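You operate a simulated robot arm through the tools that you are given. There is no shell and no other tool.

You are at the controls of a simulated robot arm. One attempt, no reset.

JOB
Swap the roller in the roller block for the 2.5 mm one and set its knob to 7.
Fine: open the long lever before you lift the old roller, which goes in the black tray; shut the lever once the new one is in.

It is judged by the outcome, as a careful person would: the job done as asked, and still so three seconds after it is handed in. It fails if anything else is knocked over, pushed out of place, dropped, spilled or broken.

ROBOT AND FRAMES
A 7-joint arm with a three-finger gripper, fixed in place. Base frame: the origin is at the foot of the arm, x ahead of it, y to its left, z up; the work surface is at about z = 900. Units: mm, degrees, N and s.
Its first joint turns from -166.0 to 166.0 degrees. Payload 2.69 kg.
The tool frame sits at the grasp point between the pads (the TCP): z along the fingers, y along the line on which they close. The tips reach 30 mm beyond it. Largest opening 128 mm; the body of the gripper starts 117 mm behind the TCP.
Orientation is that of the tool frame in the base frame, as a unit quaternion [w, x, y, z]. With the fingers straight down and closing along the base's y, the tool's x points along the base's -x, its y along +y and its z along -z.

CONTROLS
- The arm moves only by the tool servo_tool. Its argument "series" is one flat list of numbers, 7 for each row, row after row: the shift along the tool's x, y, z in units of 100 mm (1.0 is 100 mm), then the turn, a rotation vector about the tool's x, y, z in units of 120 degrees (1.0 is 120 degrees), then the opening in per cent of the stroke, from 0 (shut) to 100 (fully open). In form: [x, y, z, rx, ry, rz, fingers, x, y, z, rx, ry, rz, fingers, ...]. A call has 1 to 20 rows; each row is the pose to reach, as a shift and turn from the pose commanded when the call began, along the tool's axes at that moment. A call with a number of a shift or a turn outside -1 to 1 is refused whole. Rows are played at 5 a second. More than 50 mm and 8.6 degrees between two rows, or a gripper value outside its range, and nothing of the call is played. Where a pose cannot be reached the arm comes as near as it can. A force on the tool above 90 N (or 10 N above the force at the start of the call, whichever is more), or a blocked arm, ends the call early, and 0.2 s more pass. Each finger halts on what it meets, pressing with about 28 N; the grip force reading is that of the motor and also rises with nothing between the fingers. The clock runs only during rows and for 0.2 s after the last one: add rows that repeat a pose to give the fingers time. The reply holds the time, the measured pose of the TCP, the force on the tool along the base axes, the opening and the grip force, in the units named above and with some noise, with the torque about the TCP (base axes, N m) and any sound that the robot's microphone picked up.
- Cameras (640 x 400 px; columns grow to the right, rows downward): "scene" is fixed at [50.4, 660.7, 1647.2]; the picture's right is [-0.12, -0.99, 0.00], its down [-0.81, 0.10, -0.58] and it looks along [0.57, -0.07, -0.82] (base axes); focal length 232 px, centre (320, 200). "wrist" rides on the gripper at [58, 54, -131] in the tool frame; the picture's right is [-0.68, 0.74, 0.00], its down [-0.62, -0.57, -0.55] and it looks along [-0.40, -0.37, 0.84] (tool axes); focal length 234 px, centre (320, 200). There is no depth. A picture from a camera that has moved, and an enlarged one, comes with that camera's place and axes in the base frame and with its lens. The place of the scene camera against the robot may be out by one fixed shift of up to 12 mm in any direction.
- snapshot(camera): a new picture of that camera. The clock stands still meanwhile.
- raise_lower(by): slides the trunk up (or, below 0, down) by that many mm; the arm rides with it, the base frame stays. It gives what a move gives, with no picture.
- inspect(camera, box): a new picture of the part [left, top, right, bottom] of that camera's present view, enlarged. The clock stands still meanwhile.
- sign_off(): hands the job in; it is judged then, once.

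Places have to be worked out from the pictures, the camera data and where the tool is seen. Open the gripper and draw the arm clear of the work before you hand the job in, unless the task says otherwise.

The tools are called by a JSON object that holds its "api" and its "payload". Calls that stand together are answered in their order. servo_tool: Moves the arm, as the interface text tells. Its arguments: {"type":"object","properties":{"series":{"type":"array","items":{"type":"number"}}},"required":["series"]} The other tools are called the same way: raise_lower (by) slides the trunk up or down; snapshot (camera) takes a picture; inspect (camera, box) takes an enlarged picture of a part of a camera's view; sign_off () hands the job in.

At the start:

```text
time: 0.0
tool_pos: [562.9, 413.0, 1350.7]
tcp_rot: [0.0, -0.001, 1.0, 0.0]
force: [-0.9, -0.7, -0.7]
ft_torque: [0.0, -0.01, -0.02]
opening: 128.0
finger_force: 0.0
trunk travel left (down, up): [-175.0, 175.0]
```

scene: 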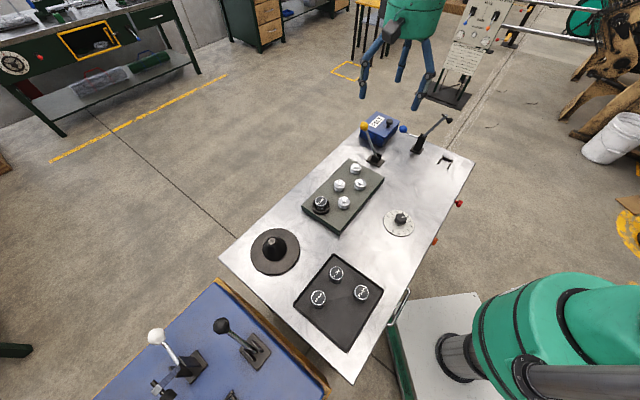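
wrist: 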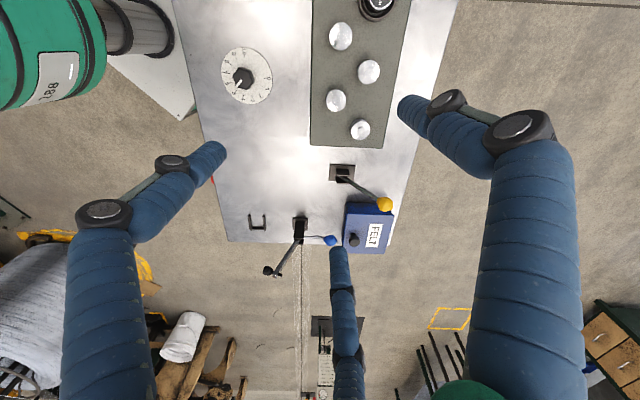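

I'll start by looking at the scene closely to identify the block, rollers, levers and knob.

{"api": "inspect", "payload": {"camera": "scene", "box": [290, 100, 490, 225]}}

{"api": "inspect", "payload": {"camera": "scene", "box": [220, 210, 420, 335]}}

{"api": "inspect", "payload": {"camera": "wrist", "box": [210, 0, 450, 150]}}

{"api": "inspect", "payload": {"camera": "wrist", "box": [220, 140, 420, 290]}}

{"api": "inspect", "payload": {"camera": "scene", "box": [100, 270, 340, 400]}}

```text
3.20 times, centred on (390, 162) of scene
camera zoom: at [50.4, 660.7, 1647.2], right [-0.12, -0.99, 0.0], down [-0.81, 0.1, -0.58], along [0.57, -0.07, -0.82], focal length 742 px, centre (96, 320)
```

zoom: 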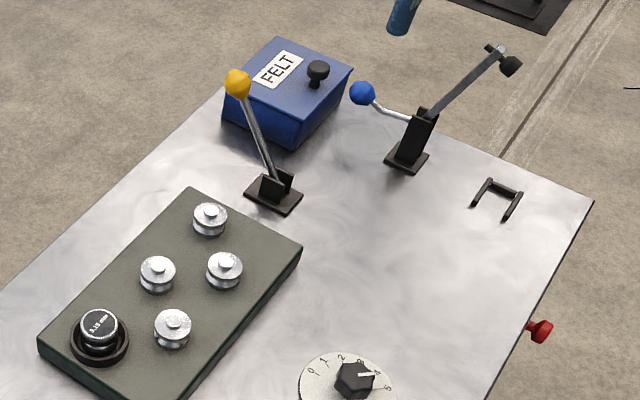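

```text
3.20 times, centred on (320, 272) of scene
camera zoom: at [50.4, 660.7, 1647.2], right [-0.12, -0.99, 0.0], down [-0.81, 0.1, -0.58], along [0.57, -0.07, -0.82], focal length 742 px, centre (320, -32)
```

zoom: 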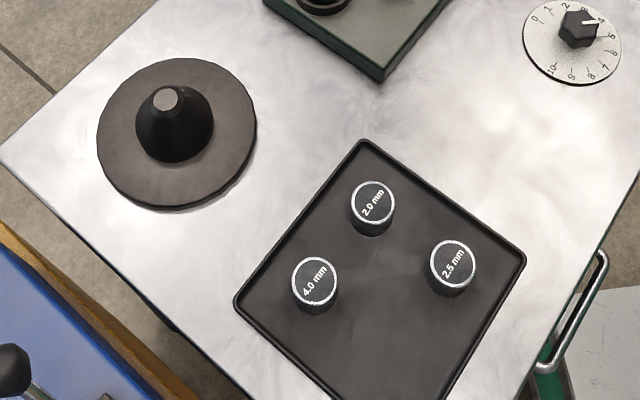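

```text
2.67 times, centred on (330, 75) of wrist
camera zoom: at [504.0, 467.2, 1481.0], right [0.68, 0.74, 0.0], down [0.62, -0.57, 0.55], along [0.4, -0.37, -0.84], focal length 624 px, centre (293, 533)
```

zoom: 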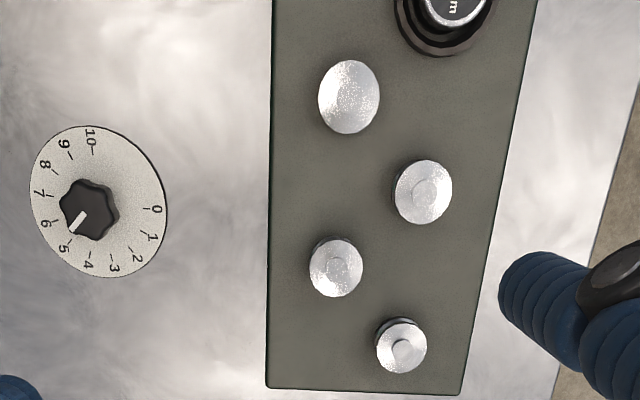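

```text
2.67 times, centred on (320, 215) of wrist
camera zoom: at [504.0, 467.2, 1481.0], right [0.68, 0.74, 0.0], down [0.62, -0.57, 0.55], along [0.4, -0.37, -0.84], focal length 624 px, centre (320, 160)
```

zoom: 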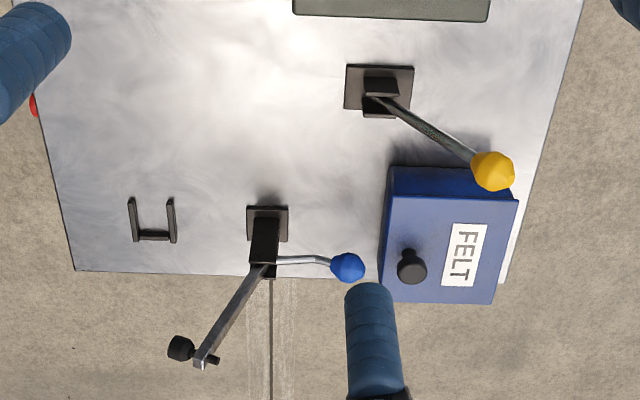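

```text
2.67 times, centred on (220, 335) of scene
camera zoom: at [50.4, 660.7, 1647.2], right [-0.12, -0.99, 0.0], down [-0.81, 0.1, -0.58], along [0.57, -0.07, -0.82], focal length 619 px, centre (587, -160)
```

zoom: 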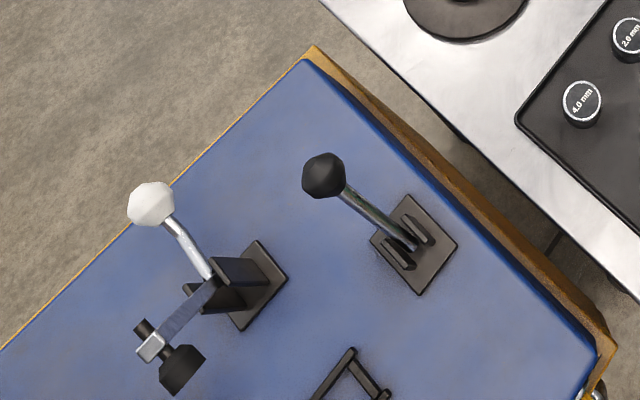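

The green block holds a "3.15 mm" roller in a socket; the tray has 2.0, 4.0 and 2.5 mm. I estimate the yellow lever base near (759,317) and the dial knob near (435,314). I'll move down and forward a little for a closer look at the levers.

{"api": "servo_tool", "payload": {"series": [-0.3, 0, 0.4, 0, 0, 0, 100, -0.6, 0, 0.8, 0, 0, 0, 100, -0.9, 0, 1.0, 0, 0, 0, 100]}}

{"api": "servo_tool", "payload": {"series": [0, 0, 0.4, 0, 0, 0, 100, 0, 0, 0.8, 0, 0, 0, 100, -0.1, -0.1, 1.0, 0, 0, 0, 100]}}

{"api": "snapshot", "payload": {"camera": "wrist"}}

{"api": "snapshot", "payload": {"camera": "scene"}}

```text
time: 0.8
tool_pos: [653.9, 412.2, 1251.5]
tcp_rot: [0.001, 0.0, 1.0, -0.001]
force: [-0.5, -0.4, 0.2]
ft_torque: [0.0, -0.01, 0.01]
opening: 127.8
finger_force: 0.1
trunk travel left (down, up): [-175.0, 175.0]
```

```text
time: 1.6
tool_pos: [661.1, 403.6, 1151.1]
tcp_rot: [0.0, 0.0, 1.0, 0.0]
force: [0.0, 0.4, -0.1]
ft_torque: [0.01, 0.0, 0.04]
opening: 127.8
finger_force: 0.1
trunk travel left (down, up): [-175.0, 175.0]
```

```text
taken
camera wrist: at [601.7, 457.2, 1281.9], right [0.68, 0.74, 0.0], down [0.62, -0.57, 0.55], along [0.4, -0.37, -0.84], focal length 234 px, centre (320, 200)
```

wrist: 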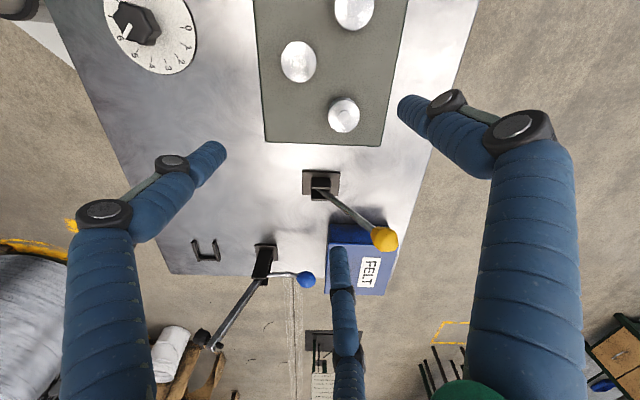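

```text
taken
```

scene: 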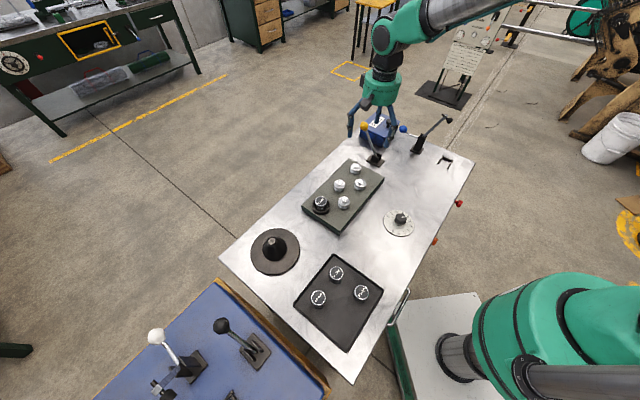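

The wrist view shows three finger shapes though the description says two; I'll close the gripper in free air to see how the fingers meet.

{"api": "servo_tool", "payload": {"series": [0, 0, 0, 0, 0, 0, 30, 0, 0, 0, 0, 0, 0, 30, 0, 0, 0, 0, 0, 0, 30, 0, 0, 0, 0, 0, 0, 30]}}

{"api": "snapshot", "payload": {"camera": "wrist"}}

{"api": "servo_tool", "payload": {"series": [0, 0, 0, 0, 0, 0, 0, 0, 0, 0, 0, 0, 0, 0, 0, 0, 0, 0, 0, 0, 0]}}

{"api": "snapshot", "payload": {"camera": "wrist"}}

{"api": "inspect", "payload": {"camera": "scene", "box": [320, 50, 480, 150]}}

```text
time: 2.6
tool_pos: [660.7, 403.0, 1151.1]
tcp_rot: [0.0, 0.0, 1.0, 0.0]
force: [0.5, -0.6, 0.1]
ft_torque: [-0.01, 0.05, -0.02]
opening: 38.3
finger_force: 0.2
trunk travel left (down, up): [-175.0, 175.0]
```

```text
taken
camera wrist: at [601.4, 457.1, 1282.0], right [0.68, 0.74, 0.0], down [0.62, -0.57, 0.55], along [0.4, -0.37, -0.84], focal length 234 px, centre (320, 200)
```

wrist: 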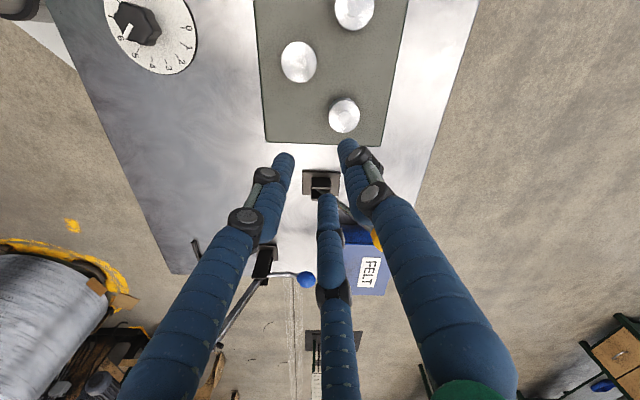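

```text
time: 3.4
tool_pos: [661.9, 403.4, 1150.8]
tcp_rot: [0.0, 0.0, 1.0, 0.0]
force: [0.5, -0.1, -0.3]
ft_torque: [0.02, 0.0, -0.03]
opening: 2.2
finger_force: 27.7
trunk travel left (down, up): [-175.0, 175.0]
```

```text
taken
camera wrist: at [601.4, 457.1, 1282.0], right [0.68, 0.74, 0.0], down [0.62, -0.57, 0.55], along [0.4, -0.37, -0.84], focal length 234 px, centre (320, 200)
```

wrist: 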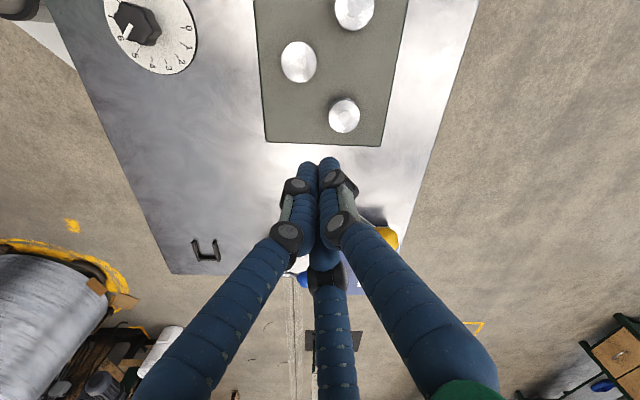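

```text
4.00 times, centred on (400, 100) of scene
camera zoom: at [50.4, 660.7, 1647.2], right [-0.12, -0.99, 0.0], down [-0.81, 0.1, -0.58], along [0.57, -0.07, -0.82], focal length 928 px, centre (0, 600)
```

zoom: 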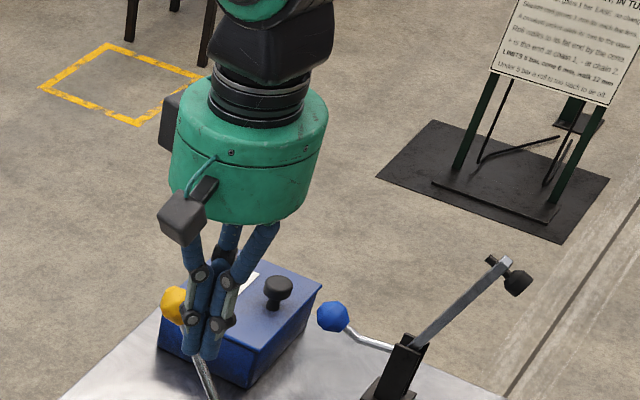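

The fingers close concentrically at the TCP. There is a notice board in the background and more detail on the levers to look at.

{"api": "inspect", "payload": {"camera": "scene", "box": [430, 0, 530, 65]}}

{"api": "inspect", "payload": {"camera": "wrist", "box": [180, 150, 420, 300]}}

{"api": "inspect", "payload": {"camera": "scene", "box": [0, 0, 140, 90]}}

{"api": "inspect", "payload": {"camera": "scene", "box": [295, 150, 395, 235]}}

```text
6.15 times, centred on (480, 32) of scene
camera zoom: at [50.4, 660.7, 1647.2], right [-0.12, -0.99, 0.0], down [-0.81, 0.1, -0.58], along [0.57, -0.07, -0.82], focal length 1428 px, centre (-665, 1231)
```

zoom: 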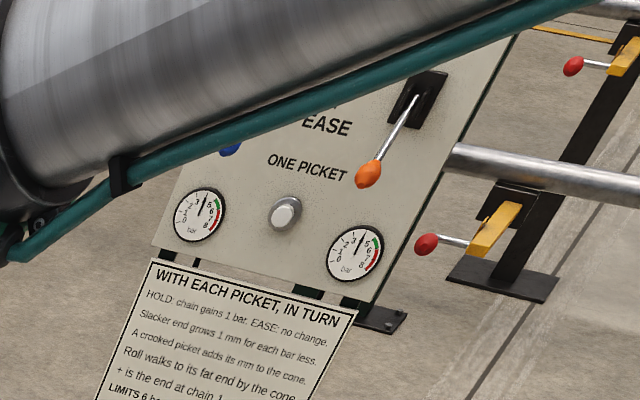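

```text
2.67 times, centred on (300, 225) of wrist
camera zoom: at [601.4, 457.1, 1282.0], right [0.68, 0.74, 0.0], down [0.62, -0.57, 0.55], along [0.4, -0.37, -0.84], focal length 624 px, centre (373, 133)
```

zoom: 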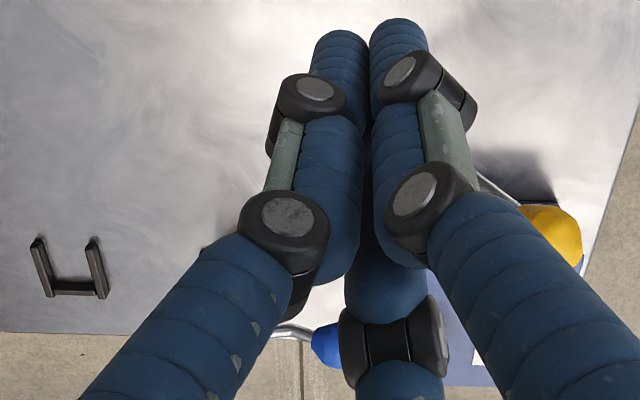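

```text
4.44 times, centred on (70, 45) of scene
camera zoom: at [50.4, 660.7, 1647.2], right [-0.12, -0.99, 0.0], down [-0.81, 0.1, -0.58], along [0.57, -0.07, -0.82], focal length 1031 px, centre (1431, 889)
```

zoom: 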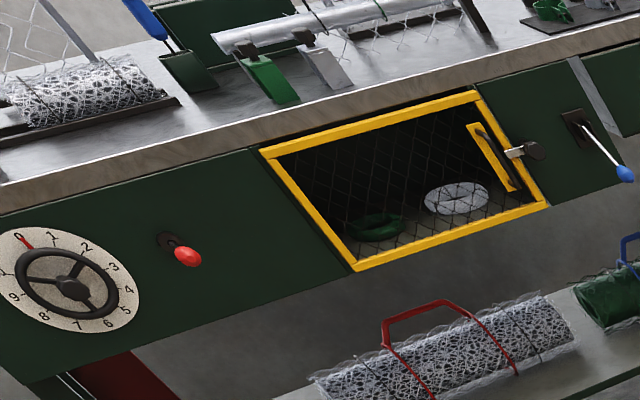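

```text
4.71 times, centred on (345, 192) of scene
camera zoom: at [50.4, 660.7, 1647.2], right [-0.12, -0.99, 0.0], down [-0.81, 0.1, -0.58], along [0.57, -0.07, -0.82], focal length 1092 px, centre (202, 235)
```

zoom: 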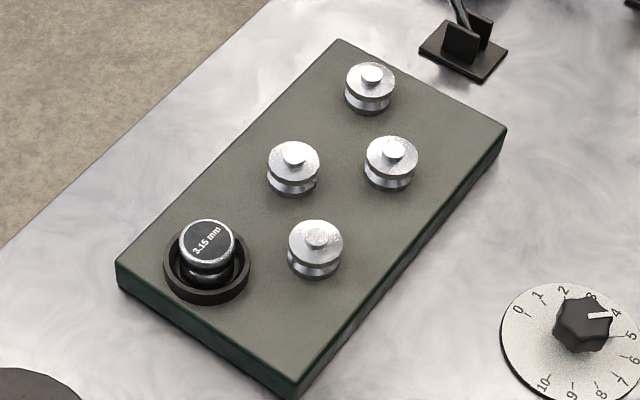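

The background is unrelated machinery. I'll reopen the gripper and zoom in on the two levers.

{"api": "servo_tool", "payload": {"series": [0, 0, 0, 0, 0, 0, 100, 0, 0, 0, 0, 0, 0, 100, 0, 0, 0, 0, 0, 0, 100, 0, 0, 0, 0, 0, 0, 100]}}

{"api": "inspect", "payload": {"camera": "wrist", "box": [280, 150, 420, 250]}}

{"api": "inspect", "payload": {"camera": "wrist", "box": [190, 230, 350, 340]}}

{"api": "inspect", "payload": {"camera": "scene", "box": [350, 100, 470, 180]}}

```text
time: 4.4
tool_pos: [661.4, 403.1, 1150.5]
tcp_rot: [-0.001, 0.0, 1.0, 0.0]
force: [-0.8, 0.2, 0.1]
ft_torque: [0.01, -0.01, 0.01]
opening: 128.0
finger_force: 0.1
trunk travel left (down, up): [-175.0, 175.0]
```

```text
4.00 times, centred on (350, 200) of wrist
camera zoom: at [601.4, 457.1, 1282.0], right [0.68, 0.74, 0.0], down [0.62, -0.57, 0.55], along [0.4, -0.37, -0.84], focal length 937 px, centre (200, 200)
```

zoom: 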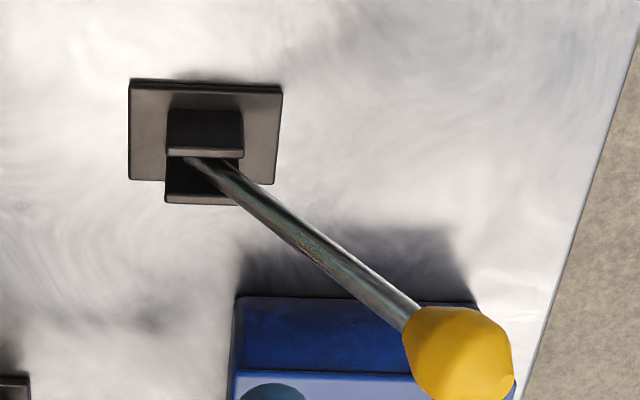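

```text
3.64 times, centred on (270, 285) of wrist
camera zoom: at [601.4, 457.1, 1282.0], right [0.68, 0.74, 0.0], down [0.62, -0.57, 0.55], along [0.4, -0.37, -0.84], focal length 852 px, centre (502, -109)
```

zoom: 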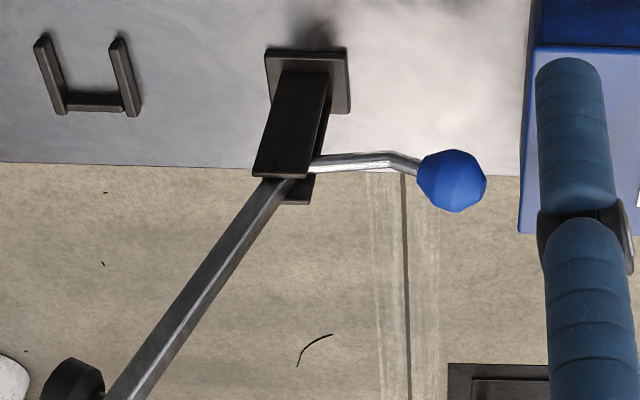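

```text
5.00 times, centred on (410, 140) of scene
camera zoom: at [50.4, 660.7, 1647.2], right [-0.12, -0.99, 0.0], down [-0.81, 0.1, -0.58], along [0.57, -0.07, -0.82], focal length 1160 px, centre (-130, 500)
```

zoom: 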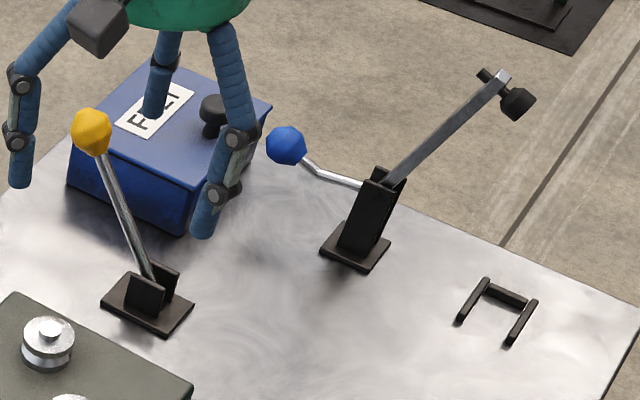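

The yellow-ball lever pivots at about (758,316,920), ball at (817,376,1046) – about 150 mm long, against ~90 mm for the blue toggle handle, so it is "the long lever". It swings in the plane along the table's short axis (0.707,0.707). I'll go above its ball with the gripper turned 45° so the fingers straddle it along the swing direction.

{"api": "servo_tool", "payload": {"series": [-0.4, -0.1, 0, 0, 0, 0, 100, -0.8, -0.2, 0, 0, 0, 0, 100, -1.0, -0.27, 0, 0, 0, 0, 100]}}

{"api": "servo_tool", "payload": {"series": [-0.1, 0, 0, 0, 0, 0.0625, 100, -0.2, 0, 0, 0, 0, 0.125, 100, -0.3, 0, 0, 0, 0, 0.1875, 100, -0.4, 0, 0, 0, 0, 0.25, 100, -0.5, 0, 0, 0, 0, 0.3125, 100, -0.56, 0, 0, 0, 0, 0.375, 100]}}

{"api": "snapshot", "payload": {"camera": "wrist"}}

{"api": "inspect", "payload": {"camera": "scene", "box": [320, 70, 480, 180]}}

```text
time: 5.2
tool_pos: [763.6, 378.3, 1150.2]
tcp_rot: [-0.001, 0.001, 1.0, 0.001]
force: [-0.7, -0.5, 0.0]
ft_torque: [-0.01, 0.03, 0.0]
opening: 128.0
finger_force: 0.1
trunk travel left (down, up): [-175.0, 175.0]
```

```text
time: 6.6
tool_pos: [819.2, 377.9, 1150.2]
tcp_rot: [0.0, 0.383, 0.924, 0.0]
force: [0.2, 0.0, 0.5]
ft_torque: [0.0, 0.04, -0.01]
opening: 127.9
finger_force: 0.0
trunk travel left (down, up): [-175.0, 175.0]
```

```text
taken
camera wrist: at [815.1, 456.4, 1281.9], right [1.0, 0.04, 0.0], down [0.03, -0.84, 0.55], along [0.02, -0.55, -0.84], focal length 234 px, centre (320, 200)
```

wrist: 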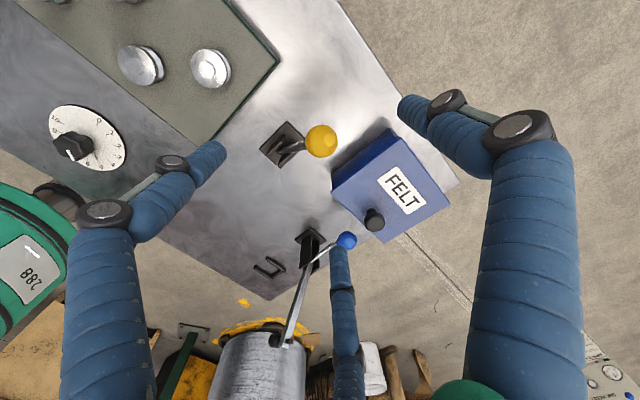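

```text
3.64 times, centred on (400, 125) of scene
camera zoom: at [50.4, 660.7, 1647.2], right [-0.12, -0.99, 0.0], down [-0.81, 0.1, -0.58], along [0.57, -0.07, -0.82], focal length 844 px, centre (29, 473)
```

zoom: 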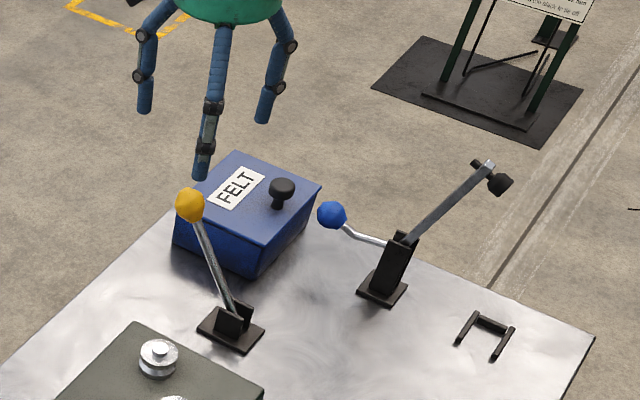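

The ball lies right under the TCP. I'll descend around the ball to z≈1046 with open fingers, then narrow to about 60 mm.

{"api": "servo_tool", "payload": {"series": [0, 0, 0.4, 0, 0, 0, 100, 0, 0, 0.8, 0, 0, 0, 100, 0, 0, 1.0, 0, 0, 0, 100, 0, 0, 1.0, 0, 0, 0, 47, 0, 0, 1.0, 0, 0, 0, 47, 0, 0, 1.0, 0, 0, 0, 47]}}

{"api": "snapshot", "payload": {"camera": "wrist"}}

{"api": "inspect", "payload": {"camera": "scene", "box": [320, 70, 480, 180]}}

```text
time: 8.0
tool_pos: [817.3, 376.8, 1051.4]
tcp_rot: [-0.001, 0.383, 0.924, 0.001]
force: [-0.2, 0.1, 0.0]
ft_torque: [-0.02, -0.01, 0.04]
opening: 60.0
finger_force: 0.2
trunk travel left (down, up): [-175.0, 175.0]
```

```text
taken
camera wrist: at [814.0, 455.3, 1182.5], right [1.0, 0.04, 0.0], down [0.04, -0.84, 0.55], along [0.02, -0.55, -0.84], focal length 234 px, centre (320, 200)
```

wrist: 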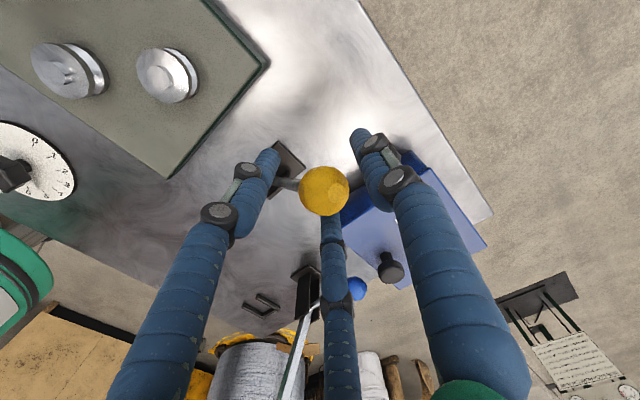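

```text
3.64 times, centred on (400, 125) of scene
camera zoom: at [50.4, 660.7, 1647.2], right [-0.12, -0.99, 0.0], down [-0.81, 0.1, -0.58], along [0.57, -0.07, -0.82], focal length 844 px, centre (29, 473)
```

zoom: 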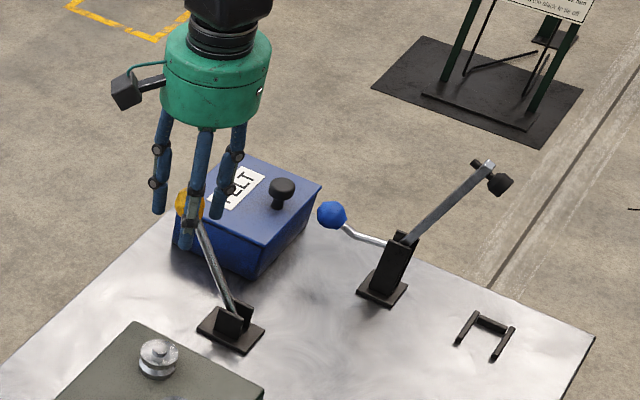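

The ball sits between the fingers. I'll push it gently toward −v (tool −y) along its arc and watch the force.

{"api": "servo_tool", "payload": {"series": [0, -0.08, 0, 0, 0, 0, 47, 0, -0.14, -0.02, 0, 0, 0, 47, 0, -0.2, -0.05, 0, 0, 0, 47, 0, -0.26, -0.07, 0, 0, 0, 47, 0, -0.32, -0.09, 0, 0, 0, 47, 0, -0.38, -0.1, 0, 0, 0, 47]}}

{"api": "snapshot", "payload": {"camera": "wrist"}}

{"api": "inspect", "payload": {"camera": "scene", "box": [320, 70, 480, 180]}}

```text
time: 9.4
tool_pos: [791.6, 350.9, 1059.4]
tcp_rot: [0.0, 0.383, 0.924, -0.001]
force: [1.5, 3.5, 1.0]
ft_torque: [0.04, -0.04, 0.06]
opening: 63.1
finger_force: 1.8
trunk travel left (down, up): [-175.0, 175.0]
```

```text
taken
camera wrist: at [787.9, 429.2, 1190.8], right [1.0, 0.04, 0.0], down [0.04, -0.84, 0.55], along [0.02, -0.55, -0.84], focal length 234 px, centre (320, 200)
```

wrist: 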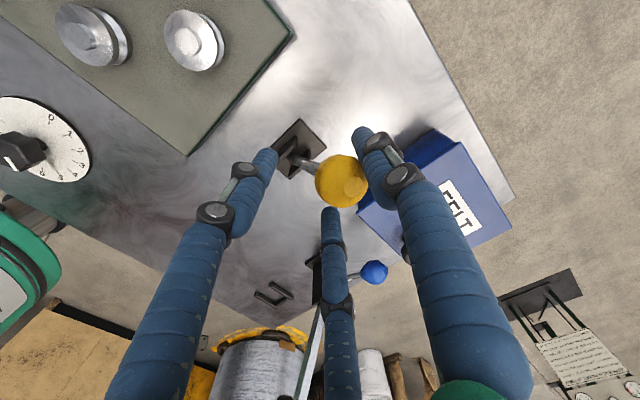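

```text
3.64 times, centred on (400, 125) of scene
camera zoom: at [50.4, 660.7, 1647.2], right [-0.12, -0.99, 0.0], down [-0.81, 0.1, -0.58], along [0.57, -0.07, -0.82], focal length 844 px, centre (29, 473)
```

zoom: 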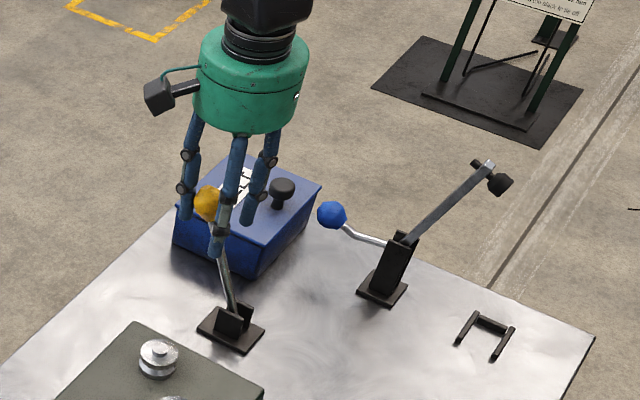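

The lever follows with ~3.5 N only. Continuing along the arc through vertical.

{"api": "servo_tool", "payload": {"series": [0, -0.08, -0.03, 0, 0, 0, 47, 0, -0.16, -0.06, 0, 0, 0, 47, 0, -0.24, -0.08, 0, 0, 0, 47, 0, -0.32, -0.1, 0, 0, 0, 47, 0, -0.4, -0.11, 0, 0, 0, 47, 0, -0.48, -0.12, 0, 0, 0, 47, 0, -0.56, -0.12, 0, 0, 0, 47, 0, -0.64, -0.12, 0, 0, 0, 47]}}

{"api": "servo_tool", "payload": {"series": [0, -0.08, 0, 0, 0, 0, 47, 0, -0.16, 0, 0, 0, 0, 47, 0, -0.24, 0.01, 0, 0, 0, 47, 0, -0.32, 0.02, 0, 0, 0, 47]}}

{"api": "snapshot", "payload": {"camera": "wrist"}}

{"api": "inspect", "payload": {"camera": "scene", "box": [320, 70, 480, 180]}}

```text
time: 11.2
tool_pos: [747.0, 303.9, 1071.0]
tcp_rot: [0.0, 0.383, 0.924, 0.001]
force: [-0.5, -0.2, -0.1]
ft_torque: [0.0, 0.03, -0.01]
opening: 60.5
finger_force: 0.1
trunk travel left (down, up): [-175.0, 175.0]
```

```text
time: 12.2
tool_pos: [724.7, 282.3, 1070.4]
tcp_rot: [0.0, 0.383, 0.924, 0.0]
force: [-0.7, 0.4, 0.4]
ft_torque: [-0.01, 0.0, -0.02]
opening: 60.2
finger_force: 0.0
trunk travel left (down, up): [-175.0, 175.0]
```

```text
taken
camera wrist: at [720.3, 361.0, 1200.6], right [1.0, 0.04, 0.0], down [0.04, -0.84, 0.55], along [0.02, -0.55, -0.84], focal length 234 px, centre (320, 200)
```

wrist: 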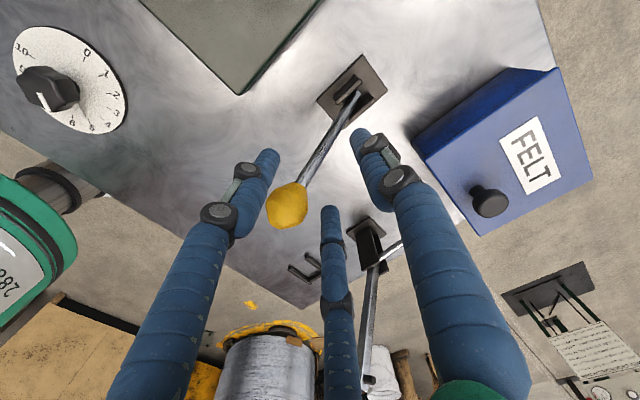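

```text
3.64 times, centred on (400, 125) of scene
camera zoom: at [50.4, 660.7, 1647.2], right [-0.12, -0.99, 0.0], down [-0.81, 0.1, -0.58], along [0.57, -0.07, -0.82], focal length 844 px, centre (29, 473)
```

zoom: 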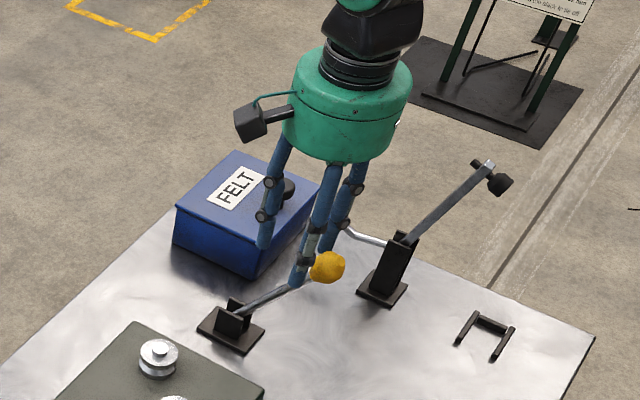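

The lever flipped over centre to the other side (about −34°). I'll lift straight up to clear it and check it stays there.

{"api": "servo_tool", "payload": {"series": [0, 0, -0.1, 0, 0, 0, 47, 0, 0, -0.2, 0, 0, 0, 47, 0, 0, -0.4, 0, 0, 0, 47, 0, 0, -0.8, 0, 0, 0, 47]}}

{"api": "snapshot", "payload": {"camera": "wrist"}}

{"api": "inspect", "payload": {"camera": "scene", "box": [320, 70, 480, 180]}}

```text
time: 13.2
tool_pos: [725.2, 282.4, 1146.8]
tcp_rot: [0.001, 0.383, 0.924, 0.0]
force: [-0.3, -0.2, -0.2]
ft_torque: [-0.02, 0.04, 0.01]
opening: 60.2
finger_force: 0.1
trunk travel left (down, up): [-175.0, 175.0]
```

```text
taken
camera wrist: at [719.7, 361.2, 1278.4], right [1.0, 0.04, 0.0], down [0.04, -0.84, 0.55], along [0.02, -0.55, -0.84], focal length 234 px, centre (320, 200)
```

wrist: 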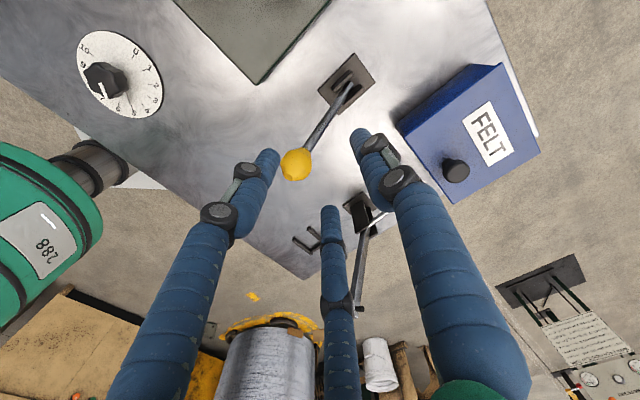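

```text
3.64 times, centred on (400, 125) of scene
camera zoom: at [50.4, 660.7, 1647.2], right [-0.12, -0.99, 0.0], down [-0.81, 0.1, -0.58], along [0.57, -0.07, -0.82], focal length 844 px, centre (29, 473)
```

zoom: 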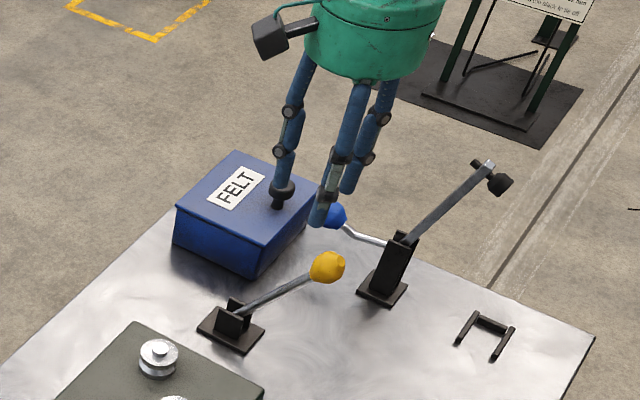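

The lever is stable at its other stop, so it counts as open. Now I travel at z≈1147 to above the block's roller, near (523,592), to measure it.

{"api": "servo_tool", "payload": {"series": [0.45, 0.09, 0, 0, 0, 0, 60, 0.9, 0.18, 0, 0, 0, 0, 80]}}

{"api": "servo_tool", "payload": {"series": [0.45, 0.09, 0, 0, 0, 0, 80, 0.9, 0.18, 0, 0, 0, 0, 80]}}

{"api": "servo_tool", "payload": {"series": [0.45, 0.09, 0, 0, 0, 0, 100, 0.9, 0.18, 0, 0, 0, 0, 100]}}

{"api": "servo_tool", "payload": {"series": [0.45, 0.09, 0.1, 0, 0, 0, 100, 0.9, 0.2, 0.2, 0, 0, 0, 100]}}

{"api": "snapshot", "payload": {"camera": "wrist"}}

{"api": "snapshot", "payload": {"camera": "scene"}}

```text
time: 13.8
tool_pos: [673.7, 359.6, 1151.9]
tcp_rot: [0.0, 0.383, 0.924, 0.0]
force: [0.7, 1.0, -0.3]
ft_torque: [0.01, 0.0, -0.02]
opening: 102.3
finger_force: 0.0
trunk travel left (down, up): [-175.0, 175.0]
```

```text
time: 14.4
tool_pos: [622.1, 436.6, 1149.4]
tcp_rot: [0.0, 0.384, 0.924, 0.0]
force: [0.2, -0.1, -0.9]
ft_torque: [0.02, 0.03, 0.01]
opening: 102.4
finger_force: 0.1
trunk travel left (down, up): [-175.0, 175.0]
```

```text
time: 15.0
tool_pos: [570.3, 512.2, 1149.1]
tcp_rot: [0.0, 0.383, 0.924, 0.0]
force: [0.3, -0.6, 0.0]
ft_torque: [0.04, -0.03, 0.01]
opening: 128.1
finger_force: 0.0
trunk travel left (down, up): [-175.0, 175.0]
```

```text
time: 15.6
tool_pos: [519.4, 588.1, 1130.2]
tcp_rot: [0.0, 0.383, 0.924, 0.0]
force: [-0.3, 0.6, 0.2]
ft_torque: [-0.01, 0.03, 0.03]
opening: 128.0
finger_force: 0.0
trunk travel left (down, up): [-175.0, 175.0]
```

```text
taken
camera wrist: at [515.5, 666.8, 1260.7], right [1.0, 0.04, 0.0], down [0.04, -0.84, 0.55], along [0.02, -0.55, -0.84], focal length 234 px, centre (320, 200)
```

wrist: 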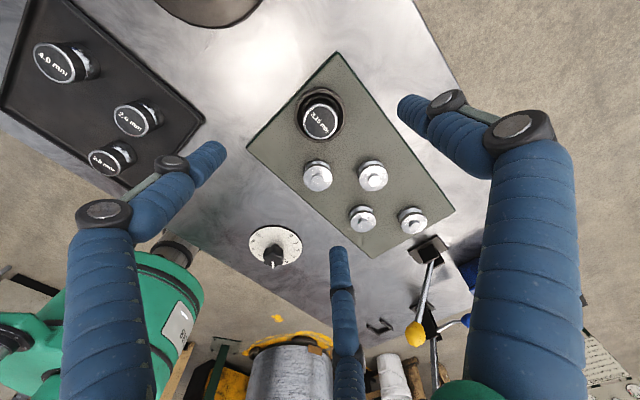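

```text
taken
```

scene: 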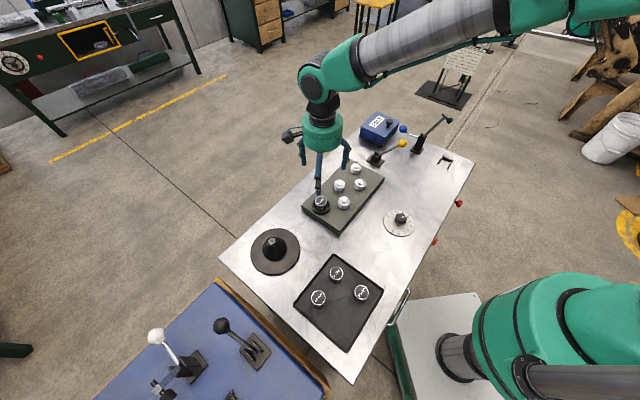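

{"api": "inspect", "payload": {"camera": "wrist", "box": [270, 70, 370, 160]}}

{"api": "inspect", "payload": {"camera": "wrist", "box": [0, 0, 210, 190]}}

{"api": "inspect", "payload": {"camera": "wrist", "box": [235, 210, 325, 280]}}

```text
4.44 times, centred on (320, 115) of wrist
camera zoom: at [515.5, 666.8, 1260.7], right [1.0, 0.04, 0.0], down [0.04, -0.84, 0.55], along [0.02, -0.55, -0.84], focal length 1041 px, centre (320, 578)
```

zoom: 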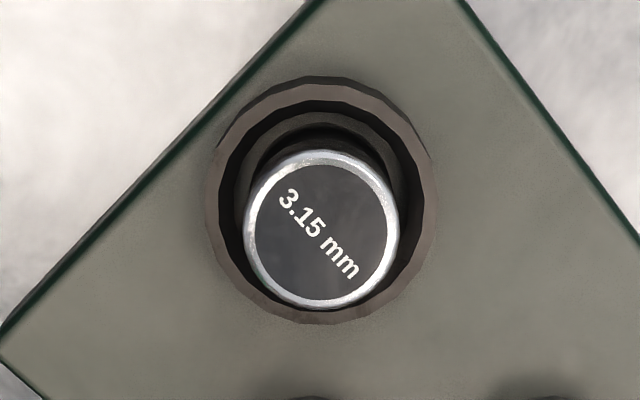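

```text
2.11 times, centred on (105, 95) of wrist
camera zoom: at [515.5, 666.8, 1260.7], right [1.0, 0.04, 0.0], down [0.04, -0.84, 0.55], along [0.02, -0.55, -0.84], focal length 493 px, centre (773, 421)
```

zoom: 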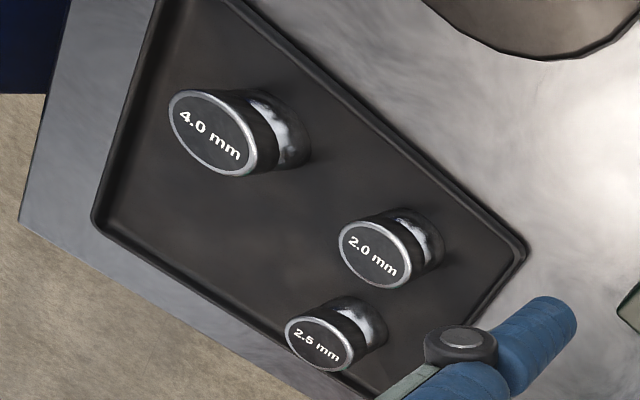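

```text
5.71 times, centred on (280, 245) of wrist
camera zoom: at [515.5, 666.8, 1260.7], right [1.0, 0.04, 0.0], down [0.04, -0.84, 0.55], along [0.02, -0.55, -0.84], focal length 1338 px, centre (549, -57)
```

zoom: 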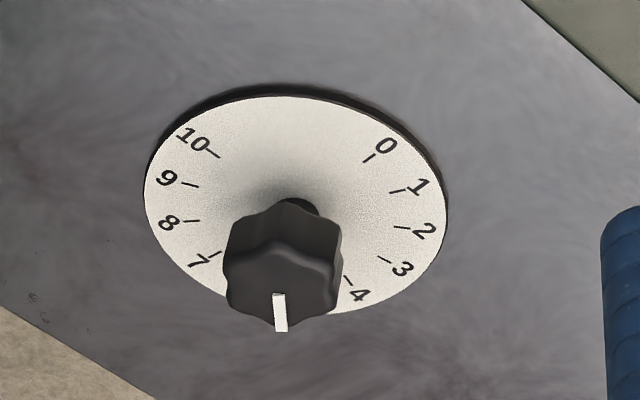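

The roller top is at about (518,588,954), diameter ≈ 43 mm, standing ~28 mm above its socket ring. I'm already nearly centred; I'll drop to z≈1040 and re-measure.

{"api": "servo_tool", "payload": {"series": [0, 0, 0.3, 0, 0, 0, 100, 0, 0, 0.6, 0, 0, 0, 100, 0, 0, 0.9, 0, 0, 0, 100]}}

{"api": "snapshot", "payload": {"camera": "wrist"}}

{"api": "inspect", "payload": {"camera": "wrist", "box": [260, 90, 400, 190]}}

{"api": "inspect", "payload": {"camera": "scene", "box": [280, 110, 400, 230]}}

```text
time: 16.4
tool_pos: [520.5, 588.5, 1039.5]
tcp_rot: [-0.001, 0.383, 0.924, 0.0]
force: [0.8, 0.8, 0.5]
ft_torque: [-0.02, -0.01, 0.02]
opening: 127.9
finger_force: 0.0
trunk travel left (down, up): [-175.0, 175.0]
```

```text
taken
camera wrist: at [517.0, 667.9, 1170.9], right [1.0, 0.04, 0.0], down [0.04, -0.84, 0.55], along [0.02, -0.55, -0.84], focal length 234 px, centre (320, 200)
```

wrist: 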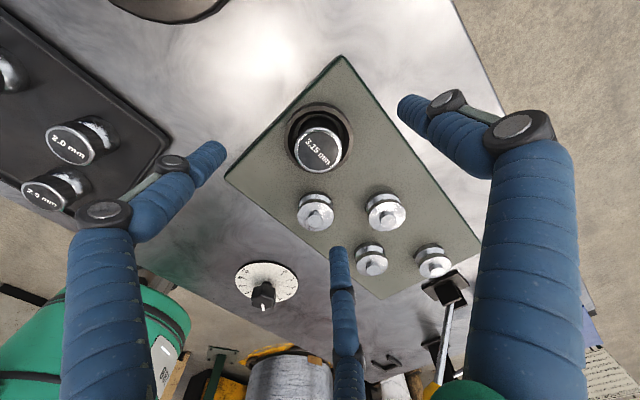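

```text
4.00 times, centred on (330, 140) of wrist
camera zoom: at [517.0, 667.9, 1170.9], right [1.0, 0.04, 0.0], down [0.04, -0.84, 0.55], along [0.02, -0.55, -0.84], focal length 937 px, centre (280, 440)
```

zoom: 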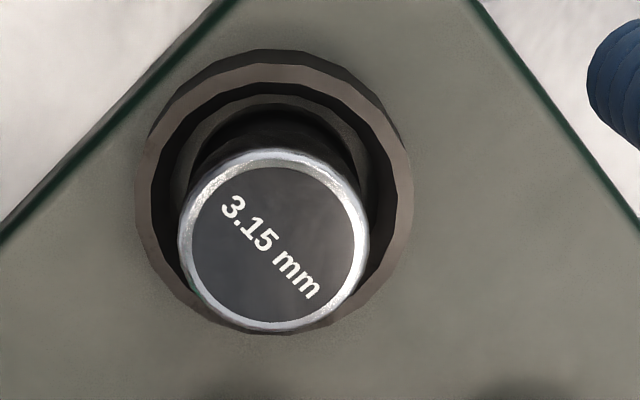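

```text
3.33 times, centred on (340, 170) of scene
camera zoom: at [50.4, 660.7, 1647.2], right [-0.12, -0.99, 0.0], down [-0.81, 0.1, -0.58], along [0.57, -0.07, -0.82], focal length 774 px, centre (253, 300)
```

zoom: 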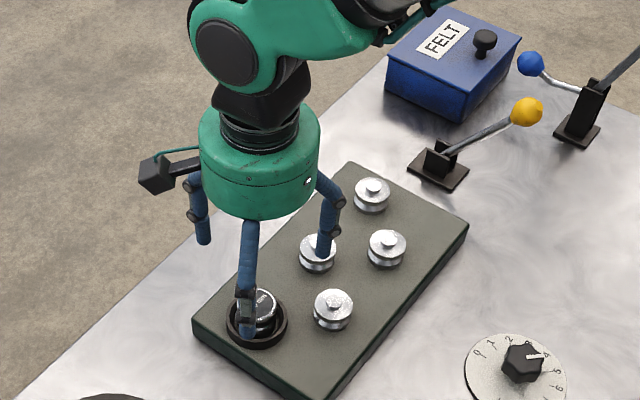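

Refined: roller top ≈ (517.8,591.3) at z≈970–975, ring top ≈ 950. I'll correct 4 mm in u, narrow to ~70 mm and descend until the tips are just above the ring, stepping carefully.

{"api": "servo_tool", "payload": {"series": [0.039, 0, 0, 0, 0, 0, 55, 0.039, 0, 0.1, 0, 0, 0, 55, 0.039, 0, 0.2, 0, 0, 0, 55, 0.039, 0, 0.3, 0, 0, 0, 55, 0.039, 0, 0.4, 0, 0, 0, 55, 0.039, 0, 0.46, 0, 0, 0, 55]}}

{"api": "snapshot", "payload": {"camera": "wrist"}}

{"api": "inspect", "payload": {"camera": "wrist", "box": [240, 110, 400, 220]}}

{"api": "inspect", "payload": {"camera": "scene", "box": [290, 150, 370, 230]}}

```text
time: 17.8
tool_pos: [519.7, 591.5, 993.2]
tcp_rot: [0.0, 0.382, 0.924, 0.0]
force: [0.4, 1.1, 0.4]
ft_torque: [0.01, -0.01, 0.02]
opening: 70.4
finger_force: 0.2
trunk travel left (down, up): [-175.0, 175.0]
```

```text
taken
camera wrist: at [515.9, 670.8, 1124.4], right [1.0, 0.04, 0.0], down [0.04, -0.84, 0.55], along [0.02, -0.55, -0.84], focal length 234 px, centre (320, 200)
```

wrist: 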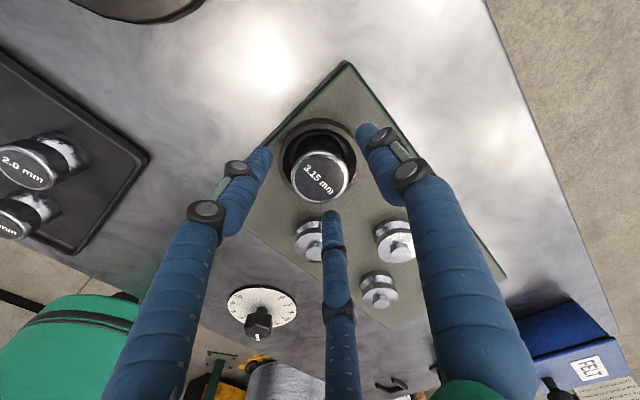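

```text
3.64 times, centred on (320, 165) of wrist
camera zoom: at [515.9, 670.8, 1124.4], right [1.0, 0.04, 0.0], down [0.04, -0.84, 0.55], along [0.02, -0.55, -0.84], focal length 852 px, centre (320, 327)
```

zoom: 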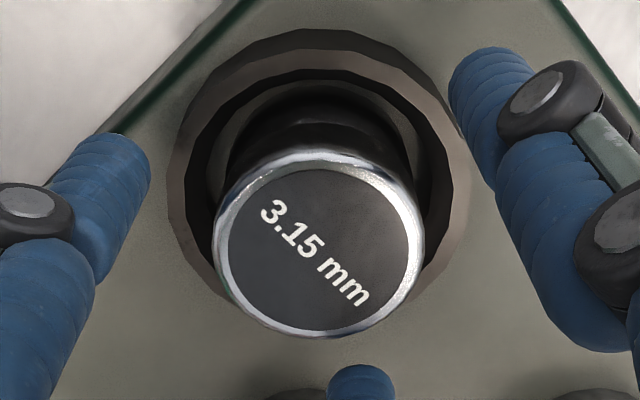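

```text
5.00 times, centred on (330, 190) of scene
camera zoom: at [50.4, 660.7, 1647.2], right [-0.12, -0.99, 0.0], down [-0.81, 0.1, -0.58], along [0.57, -0.07, -0.82], focal length 1160 px, centre (270, 250)
```

zoom: 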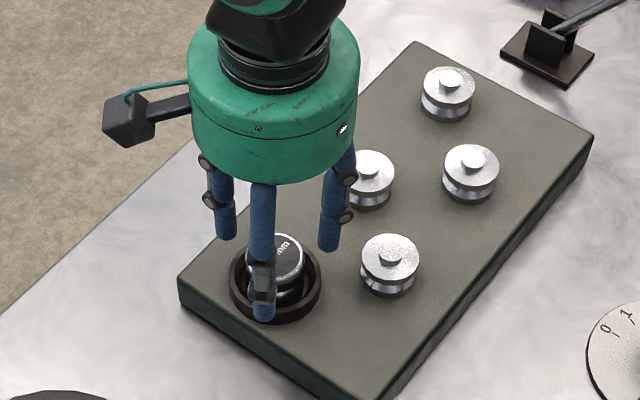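

The roller is centred within ~2 mm; tips at ~963, ring top ~950, roller top ~971. I'll go 8 mm lower and close on the roller.

{"api": "servo_tool", "payload": {"series": [0, -0.01, 0.08, 0, 0, 0, 55, 0, -0.01, 0.08, 0, 0, 0, 55, 0, -0.01, 0.08, 0, 0, 0, 40, 0, -0.01, 0.08, 0, 0, 0, 25, 0, -0.01, 0.08, 0, 0, 0, 25, 0, -0.01, 0.08, 0, 0, 0, 25]}}

{"api": "inspect", "payload": {"camera": "wrist", "box": [240, 110, 400, 220]}}

{"api": "inspect", "payload": {"camera": "scene", "box": [290, 150, 370, 230]}}

```text
time: 19.2
tool_pos: [520.7, 591.1, 986.4]
tcp_rot: [-0.001, 0.382, 0.924, 0.0]
force: [-0.5, -1.3, 0.5]
ft_torque: [0.03, -0.09, 0.0]
opening: 41.7
finger_force: 27.8
trunk travel left (down, up): [-175.0, 175.0]
```

```text
3.64 times, centred on (320, 165) of wrist
camera zoom: at [515.7, 670.1, 1117.0], right [1.0, 0.04, 0.0], down [0.04, -0.84, 0.55], along [0.02, -0.55, -0.84], focal length 852 px, centre (320, 327)
```

zoom: 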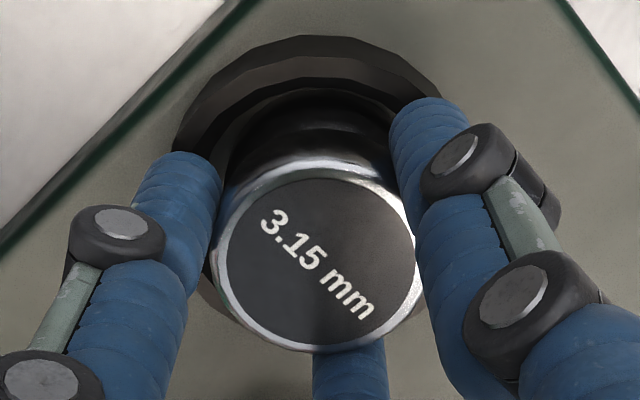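

```text
5.00 times, centred on (330, 190) of scene
camera zoom: at [50.4, 660.7, 1647.2], right [-0.12, -0.99, 0.0], down [-0.81, 0.1, -0.58], along [0.57, -0.07, -0.82], focal length 1160 px, centre (270, 250)
```

zoom: 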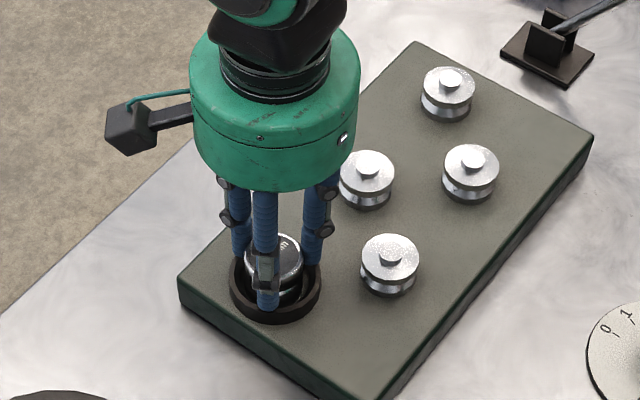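

Gripped at 41.7 mm opening. Lifting slowly straight up, watching the force.

{"api": "servo_tool", "payload": {"series": [0, 0, -0.05, 0, 0, 0, 20, 0, 0, -0.1, 0, 0, 0, 20, 0, 0, -0.15, 0, 0, 0, 20, 0, 0, -0.2, 0, 0, 0, 20, 0, 0, -0.3, 0, 0, 0, 20, 0, 0, -0.4, 0, 0, 0, 20]}}

{"api": "snapshot", "payload": {"camera": "wrist"}}

{"api": "inspect", "payload": {"camera": "scene", "box": [280, 130, 380, 230]}}

```text
time: 20.6
tool_pos: [518.9, 591.1, 1025.5]
tcp_rot: [0.0, 0.382, 0.924, 0.0]
force: [0.3, -0.4, -3.8]
ft_torque: [0.01, -0.01, -0.02]
opening: 41.4
finger_force: 27.8
trunk travel left (down, up): [-175.0, 175.0]
```

```text
taken
camera wrist: at [514.3, 670.2, 1156.6], right [1.0, 0.04, 0.0], down [0.04, -0.84, 0.55], along [0.02, -0.55, -0.84], focal length 234 px, centre (320, 200)
```

wrist: 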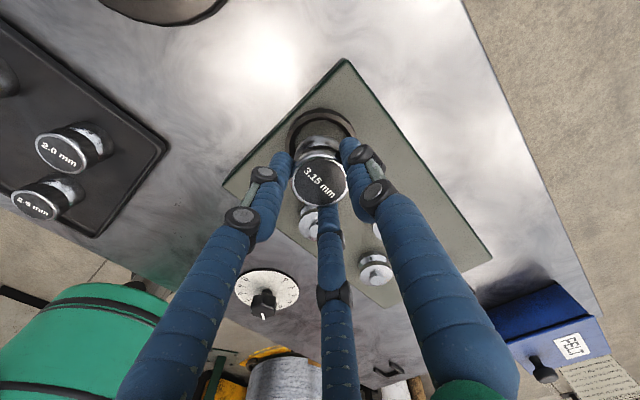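

```text
4.00 times, centred on (330, 180) of scene
camera zoom: at [50.4, 660.7, 1647.2], right [-0.12, -0.99, 0.0], down [-0.81, 0.1, -0.58], along [0.57, -0.07, -0.82], focal length 928 px, centre (280, 280)
```

zoom: 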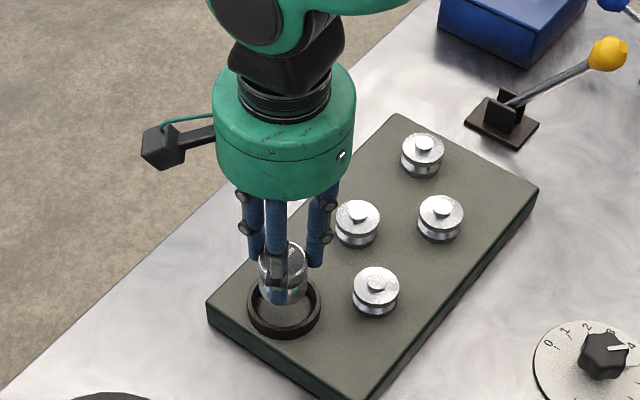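

The roller is out and held firmly (≈3.8 N). I'll raise it and carry it at z≈1110 toward the tray's free spot near (140,584).

{"api": "servo_tool", "payload": {"series": [0, 0, -0.3, 0, 0, 0, 20, 0, 0, -0.6, 0, 0, 0, 20, 0, 0, -0.85, 0, 0, 0, 20, 0.3, -0.3, -0.85, 0, 0, 0, 20, 0.6, -0.6, -0.85, 0, 0, 0, 20, 0.9, -0.9, -0.85, 0, 0, 0, 20]}}

{"api": "servo_tool", "payload": {"series": [0.3, -0.3, 0, 0, 0, 0, 20, 0.6, -0.6, 0, 0, 0, 0, 20, 0.8, -0.8, 0, 0, 0, 0, 20]}}

{"api": "snapshot", "payload": {"camera": "wrist"}}

{"api": "snapshot", "payload": {"camera": "scene"}}

```text
time: 22.0
tool_pos: [389.1, 591.6, 1110.7]
tcp_rot: [0.0, 0.383, 0.924, 0.001]
force: [0.5, 0.6, -2.7]
ft_torque: [-0.01, 0.02, -0.01]
opening: 41.2
finger_force: 27.4
trunk travel left (down, up): [-175.0, 175.0]
```

```text
time: 22.8
tool_pos: [276.8, 590.3, 1110.3]
tcp_rot: [0.0, 0.382, 0.924, 0.0]
force: [-0.7, 1.1, -3.2]
ft_torque: [-0.01, -0.05, -0.04]
opening: 41.3
finger_force: 28.0
trunk travel left (down, up): [-175.0, 175.0]
```

```text
taken
camera wrist: at [271.9, 669.3, 1240.8], right [1.0, 0.04, 0.0], down [0.04, -0.84, 0.55], along [0.02, -0.55, -0.84], focal length 234 px, centre (320, 200)
```

wrist: 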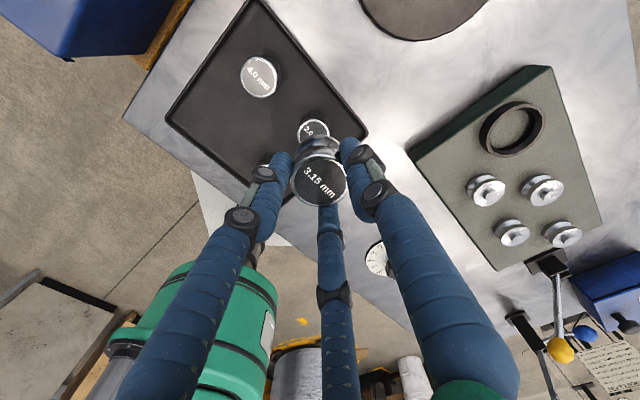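

```text
taken
```

scene: 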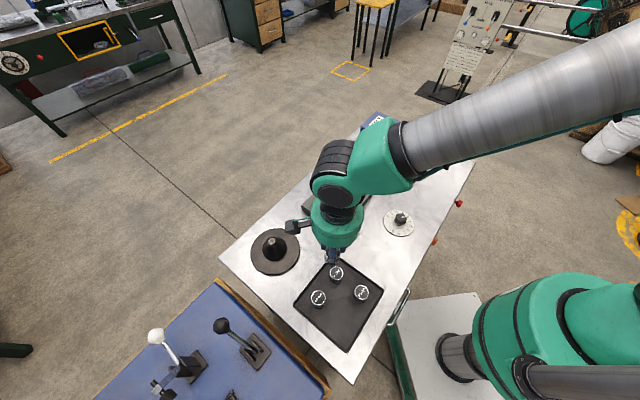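

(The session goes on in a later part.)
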